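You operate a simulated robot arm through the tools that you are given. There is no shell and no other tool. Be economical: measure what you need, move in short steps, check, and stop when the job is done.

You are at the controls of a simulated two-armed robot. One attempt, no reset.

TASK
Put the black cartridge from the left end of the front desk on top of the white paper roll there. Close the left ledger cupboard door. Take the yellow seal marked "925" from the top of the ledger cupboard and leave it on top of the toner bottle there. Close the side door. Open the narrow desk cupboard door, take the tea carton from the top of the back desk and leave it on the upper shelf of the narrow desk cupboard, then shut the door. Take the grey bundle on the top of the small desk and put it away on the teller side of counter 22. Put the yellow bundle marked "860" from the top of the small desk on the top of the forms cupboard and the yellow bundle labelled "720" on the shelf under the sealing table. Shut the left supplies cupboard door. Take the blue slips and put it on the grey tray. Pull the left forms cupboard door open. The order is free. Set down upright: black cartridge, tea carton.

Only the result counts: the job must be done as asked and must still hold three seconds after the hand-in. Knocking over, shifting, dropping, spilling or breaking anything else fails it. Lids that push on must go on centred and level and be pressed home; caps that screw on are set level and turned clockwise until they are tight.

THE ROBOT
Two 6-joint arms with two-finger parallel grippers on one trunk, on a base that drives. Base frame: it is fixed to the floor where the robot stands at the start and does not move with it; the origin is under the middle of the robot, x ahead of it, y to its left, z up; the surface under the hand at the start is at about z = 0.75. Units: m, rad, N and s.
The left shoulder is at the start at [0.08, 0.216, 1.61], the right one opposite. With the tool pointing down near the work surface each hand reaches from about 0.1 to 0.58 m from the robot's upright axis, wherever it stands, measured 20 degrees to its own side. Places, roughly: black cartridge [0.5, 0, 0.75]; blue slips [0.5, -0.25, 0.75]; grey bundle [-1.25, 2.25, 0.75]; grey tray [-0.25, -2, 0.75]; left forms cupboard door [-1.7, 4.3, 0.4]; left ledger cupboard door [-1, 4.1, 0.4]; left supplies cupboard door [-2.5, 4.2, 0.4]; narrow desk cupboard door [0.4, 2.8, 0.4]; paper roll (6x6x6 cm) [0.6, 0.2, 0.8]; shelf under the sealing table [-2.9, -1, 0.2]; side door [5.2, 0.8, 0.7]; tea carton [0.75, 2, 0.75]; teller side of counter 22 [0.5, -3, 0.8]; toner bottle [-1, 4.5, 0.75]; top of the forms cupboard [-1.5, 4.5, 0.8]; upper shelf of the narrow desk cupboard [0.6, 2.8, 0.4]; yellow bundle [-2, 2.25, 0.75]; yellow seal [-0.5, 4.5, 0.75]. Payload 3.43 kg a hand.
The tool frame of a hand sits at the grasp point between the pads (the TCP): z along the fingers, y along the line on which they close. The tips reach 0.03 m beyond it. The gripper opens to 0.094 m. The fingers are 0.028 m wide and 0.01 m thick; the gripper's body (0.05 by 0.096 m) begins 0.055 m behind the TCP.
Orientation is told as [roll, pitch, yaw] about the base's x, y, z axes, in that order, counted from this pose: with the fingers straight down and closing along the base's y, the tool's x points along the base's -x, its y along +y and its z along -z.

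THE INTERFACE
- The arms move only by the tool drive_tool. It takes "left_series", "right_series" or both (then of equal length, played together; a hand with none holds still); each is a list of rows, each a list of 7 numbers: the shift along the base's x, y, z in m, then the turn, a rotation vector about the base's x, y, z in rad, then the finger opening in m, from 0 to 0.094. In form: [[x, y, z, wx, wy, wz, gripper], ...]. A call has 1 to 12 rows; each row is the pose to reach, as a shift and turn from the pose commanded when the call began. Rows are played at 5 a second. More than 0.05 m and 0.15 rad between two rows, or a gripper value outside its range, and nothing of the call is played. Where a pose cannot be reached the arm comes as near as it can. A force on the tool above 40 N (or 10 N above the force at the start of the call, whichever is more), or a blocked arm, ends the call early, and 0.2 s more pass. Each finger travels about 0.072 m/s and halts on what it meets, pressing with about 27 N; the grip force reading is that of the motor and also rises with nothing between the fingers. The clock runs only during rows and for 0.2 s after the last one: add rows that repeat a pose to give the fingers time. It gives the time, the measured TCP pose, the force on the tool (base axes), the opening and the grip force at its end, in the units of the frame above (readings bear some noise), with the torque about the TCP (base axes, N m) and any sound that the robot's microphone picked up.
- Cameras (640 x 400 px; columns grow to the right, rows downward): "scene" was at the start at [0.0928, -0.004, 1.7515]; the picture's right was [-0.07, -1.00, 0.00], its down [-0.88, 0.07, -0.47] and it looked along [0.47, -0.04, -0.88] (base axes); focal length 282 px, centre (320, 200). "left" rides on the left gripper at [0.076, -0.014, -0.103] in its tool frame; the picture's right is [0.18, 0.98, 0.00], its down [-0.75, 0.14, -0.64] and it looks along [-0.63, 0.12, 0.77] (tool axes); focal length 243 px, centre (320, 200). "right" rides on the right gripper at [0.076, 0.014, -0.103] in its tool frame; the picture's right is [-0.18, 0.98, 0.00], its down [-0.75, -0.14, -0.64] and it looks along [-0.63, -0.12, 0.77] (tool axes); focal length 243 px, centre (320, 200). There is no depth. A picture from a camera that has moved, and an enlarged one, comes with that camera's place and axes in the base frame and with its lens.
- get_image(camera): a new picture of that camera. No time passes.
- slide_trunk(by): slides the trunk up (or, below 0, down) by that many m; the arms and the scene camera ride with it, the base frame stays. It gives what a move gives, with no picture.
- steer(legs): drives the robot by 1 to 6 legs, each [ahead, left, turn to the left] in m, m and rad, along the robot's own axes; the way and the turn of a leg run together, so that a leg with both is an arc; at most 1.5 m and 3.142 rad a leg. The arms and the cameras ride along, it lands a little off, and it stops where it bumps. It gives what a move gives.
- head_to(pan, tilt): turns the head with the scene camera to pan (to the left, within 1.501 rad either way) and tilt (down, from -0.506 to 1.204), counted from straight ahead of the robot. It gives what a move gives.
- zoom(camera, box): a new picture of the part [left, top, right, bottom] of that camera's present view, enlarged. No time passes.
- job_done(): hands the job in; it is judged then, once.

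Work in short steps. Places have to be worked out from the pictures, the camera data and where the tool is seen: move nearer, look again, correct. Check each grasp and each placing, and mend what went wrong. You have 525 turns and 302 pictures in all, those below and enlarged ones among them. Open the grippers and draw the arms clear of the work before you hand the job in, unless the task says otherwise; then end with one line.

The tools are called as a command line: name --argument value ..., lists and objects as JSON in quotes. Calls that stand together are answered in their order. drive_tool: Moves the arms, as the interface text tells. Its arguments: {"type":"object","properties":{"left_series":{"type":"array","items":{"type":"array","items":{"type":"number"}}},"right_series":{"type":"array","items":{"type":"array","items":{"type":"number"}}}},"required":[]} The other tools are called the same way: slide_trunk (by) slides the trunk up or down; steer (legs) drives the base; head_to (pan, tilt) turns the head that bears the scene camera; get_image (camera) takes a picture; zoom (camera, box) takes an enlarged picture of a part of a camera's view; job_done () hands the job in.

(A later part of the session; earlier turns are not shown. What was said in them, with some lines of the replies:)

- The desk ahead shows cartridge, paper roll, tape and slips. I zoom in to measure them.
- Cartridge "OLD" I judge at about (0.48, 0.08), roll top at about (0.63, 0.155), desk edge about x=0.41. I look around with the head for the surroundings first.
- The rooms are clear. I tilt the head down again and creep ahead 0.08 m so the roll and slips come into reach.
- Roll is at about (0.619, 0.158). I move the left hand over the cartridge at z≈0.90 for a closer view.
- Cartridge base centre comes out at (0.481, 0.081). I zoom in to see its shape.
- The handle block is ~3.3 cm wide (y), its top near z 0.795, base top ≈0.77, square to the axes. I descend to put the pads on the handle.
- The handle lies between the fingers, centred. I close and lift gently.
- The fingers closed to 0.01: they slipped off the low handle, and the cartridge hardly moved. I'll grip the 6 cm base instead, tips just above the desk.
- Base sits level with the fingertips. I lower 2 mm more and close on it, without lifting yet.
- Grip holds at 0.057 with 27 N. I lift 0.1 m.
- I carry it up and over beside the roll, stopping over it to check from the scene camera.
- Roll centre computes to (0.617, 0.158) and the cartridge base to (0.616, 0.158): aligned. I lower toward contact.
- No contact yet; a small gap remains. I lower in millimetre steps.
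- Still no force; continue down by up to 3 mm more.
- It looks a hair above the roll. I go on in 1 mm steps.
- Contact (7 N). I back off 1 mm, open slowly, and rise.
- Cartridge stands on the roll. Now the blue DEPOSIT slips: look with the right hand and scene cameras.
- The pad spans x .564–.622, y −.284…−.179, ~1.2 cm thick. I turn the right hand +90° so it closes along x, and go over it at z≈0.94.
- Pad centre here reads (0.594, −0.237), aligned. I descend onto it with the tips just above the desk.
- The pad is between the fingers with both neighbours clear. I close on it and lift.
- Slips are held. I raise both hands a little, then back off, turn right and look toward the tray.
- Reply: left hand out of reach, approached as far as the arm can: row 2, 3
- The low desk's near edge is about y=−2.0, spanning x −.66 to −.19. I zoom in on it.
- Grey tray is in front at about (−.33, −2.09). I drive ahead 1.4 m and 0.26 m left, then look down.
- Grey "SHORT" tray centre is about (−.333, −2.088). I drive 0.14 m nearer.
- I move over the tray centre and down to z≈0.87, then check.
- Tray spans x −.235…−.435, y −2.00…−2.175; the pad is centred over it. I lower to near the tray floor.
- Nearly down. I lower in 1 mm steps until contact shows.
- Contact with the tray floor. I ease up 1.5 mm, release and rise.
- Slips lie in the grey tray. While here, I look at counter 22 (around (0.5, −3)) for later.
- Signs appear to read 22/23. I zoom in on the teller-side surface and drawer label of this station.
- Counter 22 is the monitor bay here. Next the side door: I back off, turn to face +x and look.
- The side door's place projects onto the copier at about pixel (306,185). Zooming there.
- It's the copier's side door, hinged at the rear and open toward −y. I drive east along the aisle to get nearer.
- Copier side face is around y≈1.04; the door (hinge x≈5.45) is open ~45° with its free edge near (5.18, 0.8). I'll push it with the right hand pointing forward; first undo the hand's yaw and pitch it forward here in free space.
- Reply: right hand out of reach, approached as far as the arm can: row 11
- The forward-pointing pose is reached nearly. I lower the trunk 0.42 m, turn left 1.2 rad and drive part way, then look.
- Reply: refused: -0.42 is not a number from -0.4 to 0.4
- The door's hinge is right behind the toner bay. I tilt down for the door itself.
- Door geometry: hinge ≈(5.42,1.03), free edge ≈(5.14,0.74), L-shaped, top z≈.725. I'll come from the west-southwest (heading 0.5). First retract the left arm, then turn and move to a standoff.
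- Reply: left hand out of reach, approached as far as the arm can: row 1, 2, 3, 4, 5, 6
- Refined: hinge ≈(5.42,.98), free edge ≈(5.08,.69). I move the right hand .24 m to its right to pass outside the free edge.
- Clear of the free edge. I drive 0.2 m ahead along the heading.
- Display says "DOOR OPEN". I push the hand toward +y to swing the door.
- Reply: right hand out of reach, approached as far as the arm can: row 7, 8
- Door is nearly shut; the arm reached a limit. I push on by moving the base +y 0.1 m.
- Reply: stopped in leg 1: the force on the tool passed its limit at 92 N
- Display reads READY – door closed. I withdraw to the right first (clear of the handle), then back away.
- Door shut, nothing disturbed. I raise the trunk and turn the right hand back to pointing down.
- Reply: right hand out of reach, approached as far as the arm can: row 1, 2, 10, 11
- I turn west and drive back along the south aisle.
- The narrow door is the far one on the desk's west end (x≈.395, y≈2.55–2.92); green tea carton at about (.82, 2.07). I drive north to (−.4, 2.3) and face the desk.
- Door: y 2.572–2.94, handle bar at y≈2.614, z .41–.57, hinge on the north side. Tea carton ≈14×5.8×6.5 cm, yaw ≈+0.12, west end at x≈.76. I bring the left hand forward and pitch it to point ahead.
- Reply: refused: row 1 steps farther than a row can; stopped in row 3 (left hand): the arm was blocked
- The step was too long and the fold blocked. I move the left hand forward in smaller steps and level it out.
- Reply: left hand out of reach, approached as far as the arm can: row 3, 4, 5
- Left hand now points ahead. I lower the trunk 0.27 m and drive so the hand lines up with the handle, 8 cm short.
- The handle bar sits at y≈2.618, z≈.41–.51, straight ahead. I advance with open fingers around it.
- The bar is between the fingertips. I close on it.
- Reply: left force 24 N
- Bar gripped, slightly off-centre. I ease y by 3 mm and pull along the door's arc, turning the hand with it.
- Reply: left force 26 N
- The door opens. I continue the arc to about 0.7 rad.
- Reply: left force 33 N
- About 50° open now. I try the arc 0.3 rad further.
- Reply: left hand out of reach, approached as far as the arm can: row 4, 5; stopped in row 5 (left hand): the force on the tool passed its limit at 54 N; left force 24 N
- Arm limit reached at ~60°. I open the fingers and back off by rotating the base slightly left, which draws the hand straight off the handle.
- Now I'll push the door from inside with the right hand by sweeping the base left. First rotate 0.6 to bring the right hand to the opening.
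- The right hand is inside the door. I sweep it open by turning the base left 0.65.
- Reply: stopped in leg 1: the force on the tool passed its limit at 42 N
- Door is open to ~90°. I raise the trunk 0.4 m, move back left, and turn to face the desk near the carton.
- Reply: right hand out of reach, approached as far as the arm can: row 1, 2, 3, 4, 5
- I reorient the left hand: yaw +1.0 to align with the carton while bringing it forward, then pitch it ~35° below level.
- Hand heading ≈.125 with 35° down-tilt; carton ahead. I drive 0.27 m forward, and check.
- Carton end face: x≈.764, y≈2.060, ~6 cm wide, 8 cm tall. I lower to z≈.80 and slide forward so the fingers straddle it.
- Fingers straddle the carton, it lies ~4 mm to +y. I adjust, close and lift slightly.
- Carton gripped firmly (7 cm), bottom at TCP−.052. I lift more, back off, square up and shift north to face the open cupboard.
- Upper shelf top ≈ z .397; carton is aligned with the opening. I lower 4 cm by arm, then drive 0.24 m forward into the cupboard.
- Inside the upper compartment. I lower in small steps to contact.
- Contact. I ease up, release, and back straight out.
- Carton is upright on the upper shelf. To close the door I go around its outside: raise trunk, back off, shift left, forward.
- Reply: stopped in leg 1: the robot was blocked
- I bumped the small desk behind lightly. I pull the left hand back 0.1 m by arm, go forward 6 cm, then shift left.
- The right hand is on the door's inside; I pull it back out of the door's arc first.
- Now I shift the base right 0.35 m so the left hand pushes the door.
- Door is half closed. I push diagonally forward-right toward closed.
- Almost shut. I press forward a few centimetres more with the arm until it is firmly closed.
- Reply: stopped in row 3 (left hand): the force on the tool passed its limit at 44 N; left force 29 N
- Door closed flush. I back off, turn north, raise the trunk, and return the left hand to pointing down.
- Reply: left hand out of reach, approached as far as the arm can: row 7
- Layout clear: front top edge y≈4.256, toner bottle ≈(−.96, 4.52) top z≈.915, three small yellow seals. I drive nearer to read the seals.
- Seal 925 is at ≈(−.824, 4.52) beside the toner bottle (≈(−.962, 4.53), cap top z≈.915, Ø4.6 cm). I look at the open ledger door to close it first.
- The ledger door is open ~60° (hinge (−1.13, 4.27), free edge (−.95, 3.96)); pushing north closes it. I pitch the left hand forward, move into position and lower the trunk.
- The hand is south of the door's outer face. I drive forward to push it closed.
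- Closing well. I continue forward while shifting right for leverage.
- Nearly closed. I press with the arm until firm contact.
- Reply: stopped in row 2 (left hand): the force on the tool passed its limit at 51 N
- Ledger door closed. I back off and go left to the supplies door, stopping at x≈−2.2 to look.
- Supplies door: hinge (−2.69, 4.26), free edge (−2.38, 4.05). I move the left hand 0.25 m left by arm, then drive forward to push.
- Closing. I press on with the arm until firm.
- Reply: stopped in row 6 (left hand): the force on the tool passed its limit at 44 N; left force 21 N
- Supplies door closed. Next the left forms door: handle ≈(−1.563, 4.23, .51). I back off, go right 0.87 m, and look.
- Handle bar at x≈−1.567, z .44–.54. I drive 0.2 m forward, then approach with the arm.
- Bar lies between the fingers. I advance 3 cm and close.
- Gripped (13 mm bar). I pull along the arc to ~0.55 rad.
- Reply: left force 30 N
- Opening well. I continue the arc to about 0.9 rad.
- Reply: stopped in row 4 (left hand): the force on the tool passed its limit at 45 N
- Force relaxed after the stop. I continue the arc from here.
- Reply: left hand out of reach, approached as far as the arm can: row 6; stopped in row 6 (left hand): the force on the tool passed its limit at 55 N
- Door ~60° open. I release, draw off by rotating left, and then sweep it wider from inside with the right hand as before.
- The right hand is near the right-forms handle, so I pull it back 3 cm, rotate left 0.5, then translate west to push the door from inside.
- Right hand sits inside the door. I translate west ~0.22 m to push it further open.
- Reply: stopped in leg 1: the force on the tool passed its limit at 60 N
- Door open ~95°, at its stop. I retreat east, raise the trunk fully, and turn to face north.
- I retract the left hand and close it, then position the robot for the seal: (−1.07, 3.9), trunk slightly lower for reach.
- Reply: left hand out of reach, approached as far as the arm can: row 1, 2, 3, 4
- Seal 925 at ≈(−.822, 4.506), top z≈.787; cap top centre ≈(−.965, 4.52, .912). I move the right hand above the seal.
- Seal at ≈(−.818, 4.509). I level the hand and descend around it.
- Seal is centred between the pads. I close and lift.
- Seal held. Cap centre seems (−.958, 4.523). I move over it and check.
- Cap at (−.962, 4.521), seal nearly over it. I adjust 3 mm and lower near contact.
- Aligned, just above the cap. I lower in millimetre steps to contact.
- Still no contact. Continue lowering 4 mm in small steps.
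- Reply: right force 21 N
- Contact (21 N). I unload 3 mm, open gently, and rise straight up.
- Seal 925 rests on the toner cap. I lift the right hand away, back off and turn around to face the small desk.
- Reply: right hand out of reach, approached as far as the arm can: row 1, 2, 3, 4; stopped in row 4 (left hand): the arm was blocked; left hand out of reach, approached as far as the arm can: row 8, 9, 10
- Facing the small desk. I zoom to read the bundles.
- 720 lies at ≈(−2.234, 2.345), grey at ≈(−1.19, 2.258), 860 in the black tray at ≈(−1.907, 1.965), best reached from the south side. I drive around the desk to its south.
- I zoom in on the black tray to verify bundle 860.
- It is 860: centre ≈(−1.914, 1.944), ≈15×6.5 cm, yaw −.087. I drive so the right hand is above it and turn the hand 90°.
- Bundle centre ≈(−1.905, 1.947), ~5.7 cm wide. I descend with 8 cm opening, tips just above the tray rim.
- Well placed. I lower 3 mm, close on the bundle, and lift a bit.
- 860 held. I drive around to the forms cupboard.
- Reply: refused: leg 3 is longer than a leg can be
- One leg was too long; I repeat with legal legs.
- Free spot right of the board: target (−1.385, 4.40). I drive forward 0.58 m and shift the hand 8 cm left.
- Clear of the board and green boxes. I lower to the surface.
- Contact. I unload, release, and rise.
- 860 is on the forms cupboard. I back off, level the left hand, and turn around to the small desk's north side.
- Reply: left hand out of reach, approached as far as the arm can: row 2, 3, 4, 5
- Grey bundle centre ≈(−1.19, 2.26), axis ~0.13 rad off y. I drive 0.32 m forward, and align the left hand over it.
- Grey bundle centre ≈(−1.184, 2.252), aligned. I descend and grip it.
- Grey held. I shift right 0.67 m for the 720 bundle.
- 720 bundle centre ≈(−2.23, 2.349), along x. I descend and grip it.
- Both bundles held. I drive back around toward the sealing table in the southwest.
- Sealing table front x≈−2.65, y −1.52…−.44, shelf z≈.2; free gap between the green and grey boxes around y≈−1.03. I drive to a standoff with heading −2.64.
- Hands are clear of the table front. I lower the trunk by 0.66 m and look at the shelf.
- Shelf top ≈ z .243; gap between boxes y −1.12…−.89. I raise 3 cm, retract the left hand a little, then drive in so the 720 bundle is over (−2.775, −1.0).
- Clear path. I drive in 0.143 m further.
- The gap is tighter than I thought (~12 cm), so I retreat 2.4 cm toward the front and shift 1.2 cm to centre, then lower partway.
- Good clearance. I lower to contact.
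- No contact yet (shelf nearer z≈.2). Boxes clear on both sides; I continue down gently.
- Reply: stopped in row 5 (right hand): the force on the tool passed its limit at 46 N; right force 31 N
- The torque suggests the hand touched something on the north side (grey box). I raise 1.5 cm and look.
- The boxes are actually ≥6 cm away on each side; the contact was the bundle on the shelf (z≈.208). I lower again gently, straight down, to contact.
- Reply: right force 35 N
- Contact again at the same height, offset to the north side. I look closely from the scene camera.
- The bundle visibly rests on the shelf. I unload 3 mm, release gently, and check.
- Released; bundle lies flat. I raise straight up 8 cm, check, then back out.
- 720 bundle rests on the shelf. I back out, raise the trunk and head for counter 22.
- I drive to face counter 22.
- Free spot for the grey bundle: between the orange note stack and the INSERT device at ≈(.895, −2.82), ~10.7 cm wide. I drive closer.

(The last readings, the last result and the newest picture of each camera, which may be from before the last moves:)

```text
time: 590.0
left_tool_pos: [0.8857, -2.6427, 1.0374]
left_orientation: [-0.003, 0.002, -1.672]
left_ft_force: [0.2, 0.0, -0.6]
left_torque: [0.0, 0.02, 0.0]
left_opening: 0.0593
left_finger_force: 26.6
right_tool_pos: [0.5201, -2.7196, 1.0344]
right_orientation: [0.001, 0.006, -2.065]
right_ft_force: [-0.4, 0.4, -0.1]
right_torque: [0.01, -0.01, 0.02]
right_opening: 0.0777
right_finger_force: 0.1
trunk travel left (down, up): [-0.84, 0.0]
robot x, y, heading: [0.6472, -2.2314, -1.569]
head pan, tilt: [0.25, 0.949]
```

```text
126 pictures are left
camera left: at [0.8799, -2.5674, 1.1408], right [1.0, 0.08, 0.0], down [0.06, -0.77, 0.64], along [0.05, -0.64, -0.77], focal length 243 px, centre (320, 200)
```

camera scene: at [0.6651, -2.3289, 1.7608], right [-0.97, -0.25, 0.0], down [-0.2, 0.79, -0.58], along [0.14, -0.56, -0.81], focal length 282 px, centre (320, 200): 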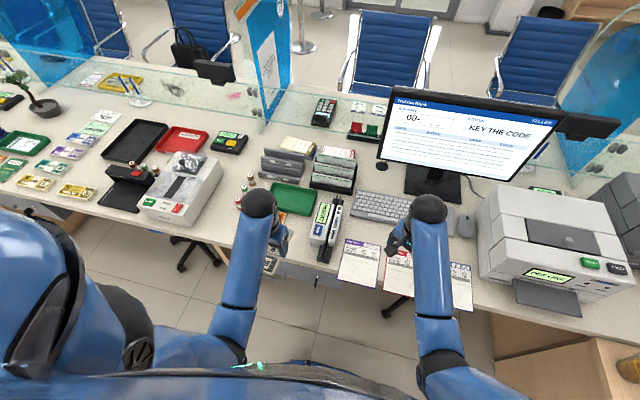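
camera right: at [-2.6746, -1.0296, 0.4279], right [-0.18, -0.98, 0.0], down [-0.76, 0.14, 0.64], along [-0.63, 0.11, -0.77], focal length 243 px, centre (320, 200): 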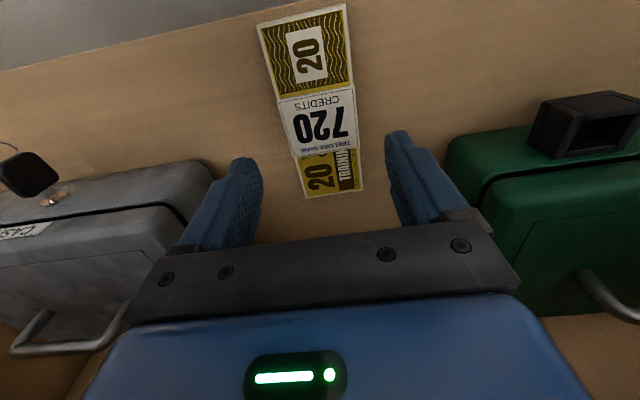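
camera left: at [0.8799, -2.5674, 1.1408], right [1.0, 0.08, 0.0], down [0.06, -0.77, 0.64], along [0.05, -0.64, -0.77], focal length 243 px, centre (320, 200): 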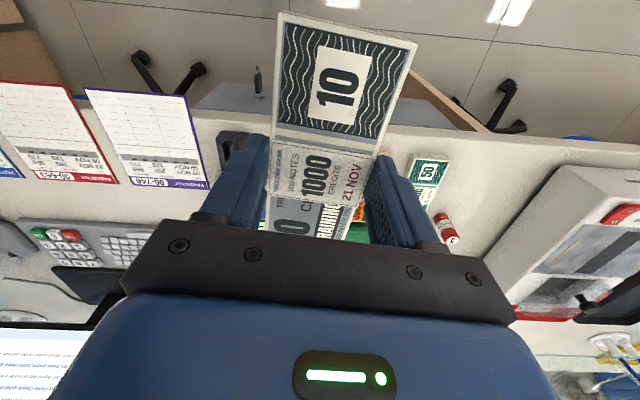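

Measured gap x .833–.953, centre .893. I drive 0.12 m closer, align the bundle square, and lower to ~10 cm above.

steer --legs '[[0.12, 0, 0]]'

drive_tool --left_series '[[0.002, -0.015, -0.02, 0, 0, 0.03, 0.045], [0.004, -0.03, -0.05, 0, 0, 0.06, 0.045], [0.006, -0.045, -0.08, 0, 0, 0.1, 0.045], [0.007, -0.06, -0.11, 0, 0, 0.1, 0.045], [0.007, -0.06, -0.13, 0, 0, 0.1, 0.045]]'

get_image --camera "left"

get_image --camera "scene"

```text
time: 591.2
left_tool_pos: [0.885, -2.7562, 1.0401]
left_orientation: [-0.002, -0.003, -1.675]
left_ft_force: [0.0, 0.2, -0.1]
left_torque: [-0.03, 0.0, -0.03]
left_opening: 0.0591
left_finger_force: 26.9
right_tool_pos: [0.5207, -2.8328, 1.0372]
right_orientation: [0.004, 0.002, -2.067]
right_ft_force: [-0.5, 0.7, -0.4]
right_torque: [-0.07, 0.0, 0.03]
right_opening: 0.078
right_finger_force: 0.2
trunk travel left (down, up): [-0.84, 0.0]
robot x, y, heading: [0.6463, -2.3459, -1.569]
head pan, tilt: [0.25, 0.949]
```

```text
time: 592.4
left_tool_pos: [0.8923, -2.8223, 0.9074]
left_orientation: [-0.004, 0.003, -1.576]
left_ft_force: [-0.5, 0.4, 0.0]
left_torque: [0.01, 0.0, 0.02]
left_opening: 0.0591
left_finger_force: 27.1
right_tool_pos: [0.5207, -2.8376, 1.0349]
right_orientation: [0.002, 0.006, -2.066]
right_ft_force: [0.7, 1.3, -0.1]
right_torque: [0.0, -0.03, 0.0]
right_opening: 0.078
right_finger_force: 0.0
trunk travel left (down, up): [-0.84, 0.0]
robot x, y, heading: [0.6462, -2.3446, -1.579]
head pan, tilt: [0.25, 0.949]
```

```text
125 pictures are left
camera left: at [0.8784, -2.7464, 1.0112], right [0.98, 0.18, 0.0], down [0.14, -0.76, 0.64], along [0.11, -0.63, -0.77], focal length 243 px, centre (320, 200)
```

left: 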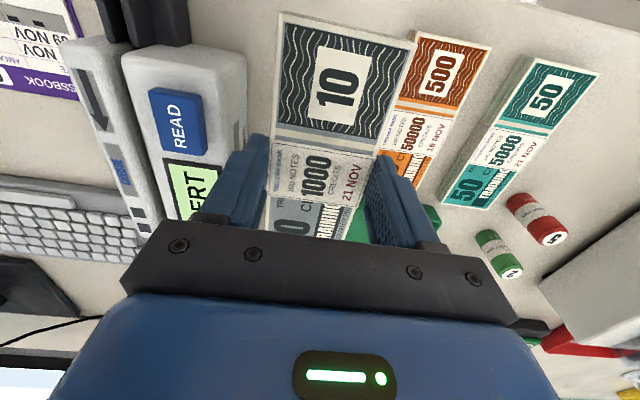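

```text
124 pictures are left
camera scene: at [0.6651, -2.4458, 1.7609], right [-0.97, -0.25, 0.0], down [-0.2, 0.79, -0.58], along [0.14, -0.56, -0.81], focal length 282 px, centre (320, 200)
```

scene: 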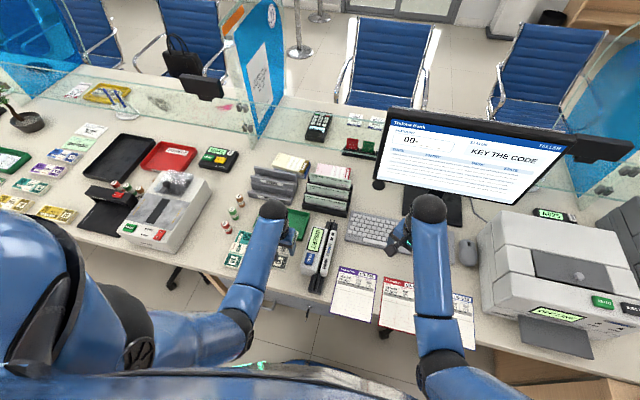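

Aligned between device (x≈.83) and orange notes (x≈.95). I lower carefully.

drive_tool --left_series '[[-0.001, 0, -0.02, 0, 0, 0, 0.045], [-0.001, 0, -0.04, 0, 0, 0, 0.045], [-0.001, 0, -0.055, 0, 0, 0, 0.045], [-0.001, 0, -0.06, 0, 0, 0, 0.045], [-0.001, 0, -0.065, 0, 0, 0, 0.045], [-0.001, 0, -0.065, 0, 0, 0, 0.045]]'

get_image --camera "left"

```text
time: 593.8
left_tool_pos: [0.8917, -2.8225, 0.8422]
left_orientation: [-0.003, 0.003, -1.573]
left_ft_force: [-0.4, -0.2, -1.0]
left_torque: [0.04, 0.02, -0.02]
left_opening: 0.0591
left_finger_force: 26.9
right_tool_pos: [0.5205, -2.8377, 1.0346]
right_orientation: [0.001, 0.008, -2.065]
right_ft_force: [-0.5, 0.0, -0.1]
right_torque: [0.07, -0.04, 0.02]
right_opening: 0.078
right_finger_force: 0.0
trunk travel left (down, up): [-0.84, 0.0]
robot x, y, heading: [0.6452, -2.3476, -1.57]
head pan, tilt: [0.25, 0.949]
```

```text
123 pictures are left
camera left: at [0.878, -2.7461, 0.9456], right [0.98, 0.18, 0.0], down [0.14, -0.76, 0.64], along [0.11, -0.63, -0.77], focal length 243 px, centre (320, 200)
```

left: 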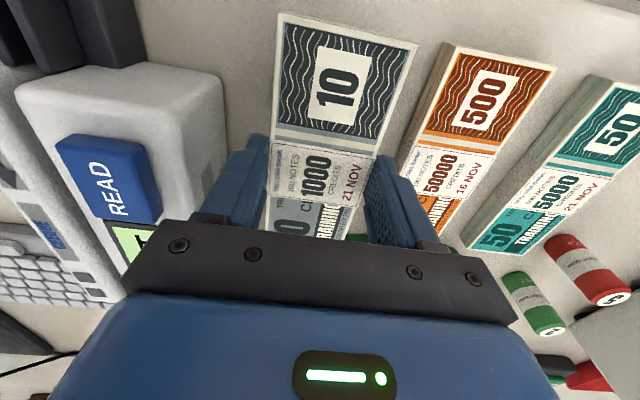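

Good clearance. I continue down in small steps until contact.

drive_tool --left_series '[[0, 0, -0.006, 0, 0, 0, 0.045], [0, 0, -0.012, 0, 0, 0, 0.045], [0, 0, -0.016, 0, 0, 0, 0.045], [0, 0, -0.02, 0, 0, 0, 0.045], [0, 0, -0.022, 0, 0, 0, 0.045], [0, 0, -0.022, 0, 0, 0, 0.045]]'

```text
time: 595.2
left_tool_pos: [0.8899, -2.821, 0.8197]
left_orientation: [-0.003, 0.003, -1.575]
left_ft_force: [-0.2, 0.4, -1.1]
left_torque: [0.01, -0.02, -0.02]
left_opening: 0.0592
left_finger_force: 26.8
right_tool_pos: [0.5203, -2.8377, 1.0352]
right_orientation: [0.0, 0.008, -2.067]
right_ft_force: [0.2, -0.9, 0.1]
right_torque: [-0.02, -0.03, 0.01]
right_opening: 0.0778
right_finger_force: 0.2
trunk travel left (down, up): [-0.84, 0.0]
robot x, y, heading: [0.6467, -2.3454, -1.571]
head pan, tilt: [0.25, 0.949]
```

drive_tool --left_series '[[0.001, 0, -0.004, 0, 0, 0, 0.045], [0.001, 0, -0.008, 0, 0, 0, 0.045], [0.001, 0, -0.011, 0, 0, 0, 0.045], [0.001, 0, -0.014, 0, 0, 0, 0.045], [0.001, 0, -0.014, 0, 0, 0, 0.045]]'

get_image --camera "left"

```text
time: 596.2
left_tool_pos: [0.8919, -2.8223, 0.8098]
left_orientation: [-0.001, 0.0, -1.576]
left_ft_force: [-1.5, 4.3, 13.9]
left_torque: [0.29, -0.28, 0.08]
left_opening: 0.0593
left_finger_force: 26.7
right_tool_pos: [0.5183, -2.8359, 1.0367]
right_orientation: [0.001, 0.005, -2.066]
right_ft_force: [0.2, 0.0, -0.3]
right_torque: [0.01, 0.01, -0.03]
right_opening: 0.0781
right_finger_force: 0.0
trunk travel left (down, up): [-0.84, 0.0]
robot x, y, heading: [0.6503, -2.3426, -1.572]
head pan, tilt: [0.25, 0.949]
stopped in row 4 (left hand): the force on the tool passed its limit at 44 N (the readings are from after the stop); the commanded pose is now the measured one
```

```text
122 pictures are left
camera left: at [0.8786, -2.7463, 0.9131], right [0.98, 0.18, 0.0], down [0.14, -0.75, 0.64], along [0.11, -0.63, -0.77], focal length 243 px, centre (320, 200)
```

left: 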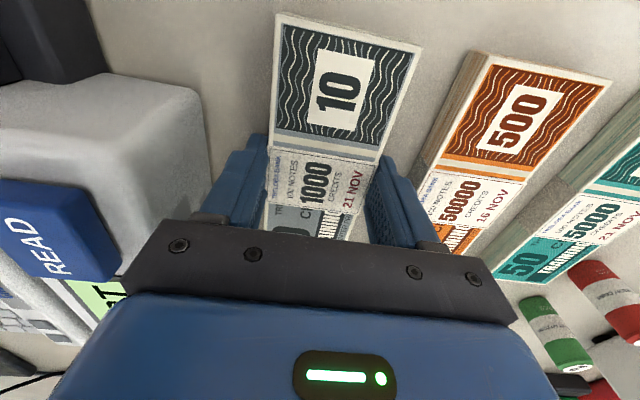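

Contact: counter at z≈.772. I unload 1 mm, open only to 7.4 cm, rise.

drive_tool --left_series '[[0, 0, 0.001, 0, 0, 0, 0.05], [0, 0, 0.001, 0, 0, 0, 0.062], [0, 0, 0.001, 0, 0, 0, 0.07], [0, 0, 0.001, 0, 0, 0, 0.074], [0, 0, 0.001, 0, 0, 0, 0.074], [0, 0, 0.03, 0, 0, 0, 0.074], [0, 0, 0.07, 0, 0, 0, 0.074], [0, 0, 0.11, 0, 0, 0, 0.074], [0, 0, 0.15, 0, 0, 0, 0.074], [0, 0.03, 0.19, 0, 0, 0, 0.074]]'

get_image --camera "left"

```text
time: 598.4
left_tool_pos: [0.8926, -2.7929, 0.9995]
left_orientation: [-0.004, 0.001, -1.575]
left_ft_force: [0.1, 0.8, -0.6]
left_torque: [0.01, 0.01, -0.01]
left_opening: 0.0741
left_finger_force: 0.0
right_tool_pos: [0.521, -2.8362, 1.0346]
right_orientation: [0.002, 0.006, -2.067]
right_ft_force: [0.2, 0.9, 0.5]
right_torque: [-0.02, -0.01, 0.01]
right_opening: 0.0782
right_finger_force: 0.0
trunk travel left (down, up): [-0.84, 0.0]
robot x, y, heading: [0.6472, -2.3474, -1.572]
head pan, tilt: [0.25, 0.949]
```

```text
121 pictures are left
camera left: at [0.8804, -2.7167, 1.1026], right [0.98, 0.18, 0.0], down [0.14, -0.75, 0.64], along [0.11, -0.63, -0.77], focal length 243 px, centre (320, 200)
```

left: 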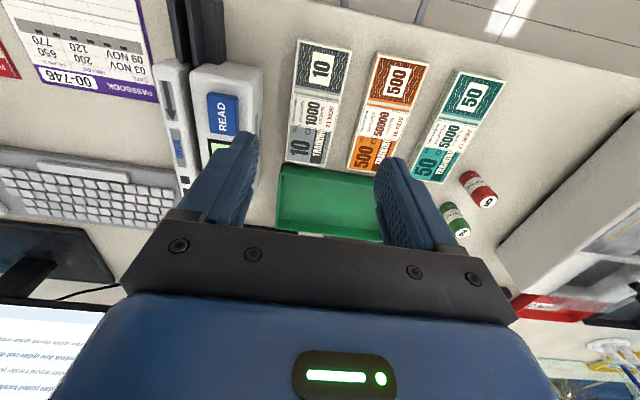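

Grey bundle lies on counter 22. I back away and turn to check the cartridge on the front desk and confirm nothing is disturbed.

steer --legs '[[-0.85, 0, 0], [0, 0, 3.1]]'

head_to --pan 0 --tilt 0.45

get_image --camera "scene"

```text
time: 610.1
left_tool_pos: [0.4238, -1.0333, 0.9996]
left_orientation: [-0.003, 0.002, 1.519]
left_ft_force: [-0.5, -0.3, 0.3]
left_torque: [0.01, 0.0, -0.02]
left_opening: 0.0739
left_finger_force: 0.1
right_tool_pos: [0.8, -1.0079, 1.0351]
right_orientation: [0.003, 0.009, 1.025]
right_ft_force: [-0.6, -0.6, 0.2]
right_torque: [-0.02, 0.0, -0.01]
right_opening: 0.078
right_finger_force: 0.0
trunk travel left (down, up): [-0.84, 0.0]
robot x, y, heading: [0.6507, -1.4925, 1.522]
head pan, tilt: [0.25, 0.949]
```

```text
time: 611.1
left_tool_pos: [0.4238, -1.0335, 0.9984]
left_orientation: [-0.002, 0.002, 1.518]
left_ft_force: [0.3, 0.6, -0.1]
left_torque: [0.0, 0.0, 0.01]
left_opening: 0.074
left_finger_force: 0.1
right_tool_pos: [0.7993, -1.0075, 1.0352]
right_orientation: [0.001, 0.006, 1.027]
right_ft_force: [0.0, -0.3, 0.7]
right_torque: [0.01, 0.0, 0.0]
right_opening: 0.0778
right_finger_force: 0.0
trunk travel left (down, up): [-0.84, 0.0]
robot x, y, heading: [0.6484, -1.4899, 1.518]
head pan, tilt: [0.0, 0.45]
```

```text
120 pictures are left
camera scene: at [0.6524, -1.3694, 1.8027], right [1.0, -0.05, 0.0], down [-0.02, -0.44, -0.9], along [0.04, 0.9, -0.44], focal length 282 px, centre (320, 200)
```

scene: 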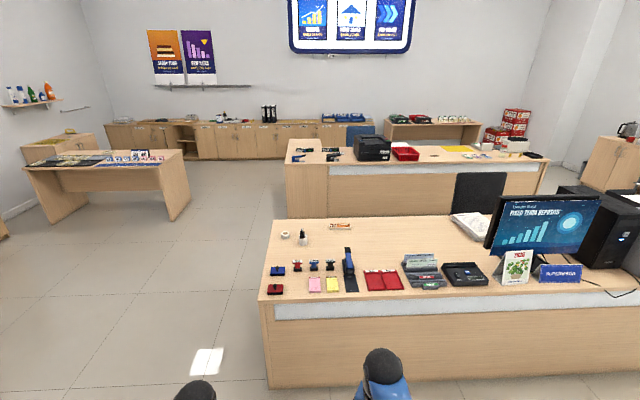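

zoom --camera "scene" --box '[264, 210, 360, 270]'

zoom --camera "scene" --box '[100, 100, 340, 250]'

```text
6.67 times, centred on (312, 240) of scene
camera zoom: at [0.6524, -1.3694, 1.8027], right [1.0, -0.05, 0.0], down [-0.02, -0.44, -0.9], along [0.04, 0.9, -0.44], focal length 1880 px, centre (373, -67)
```

zoom: 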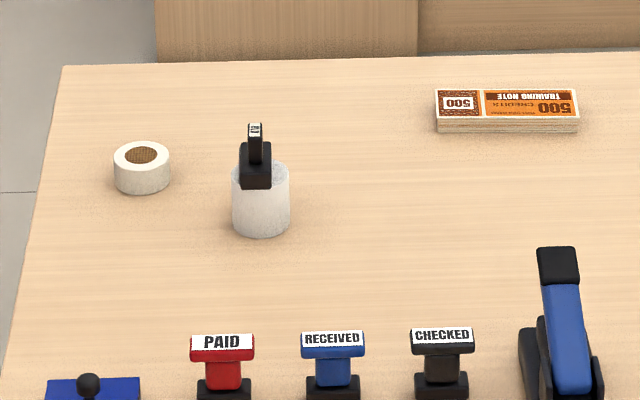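

```text
2.67 times, centred on (220, 175) of scene
camera zoom: at [0.6524, -1.3694, 1.8027], right [1.0, -0.05, 0.0], down [-0.02, -0.44, -0.9], along [0.04, 0.9, -0.44], focal length 752 px, centre (587, 267)
```

zoom: 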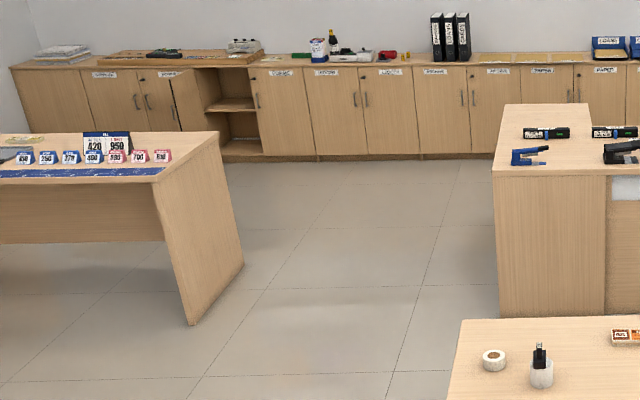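

All placements hold: the cartridge stands on the roll, ledger and supplies doors are shut, the forms door is open and the seal is on the bottle. Both grippers are open and clear, so I hand in.

job_done

```text
The job is handed in.
```

I've handed the job in with every item done. My last look confirmed the cartridge, the seal and the cupboards along the back wall. The rest I checked only as I did each one.
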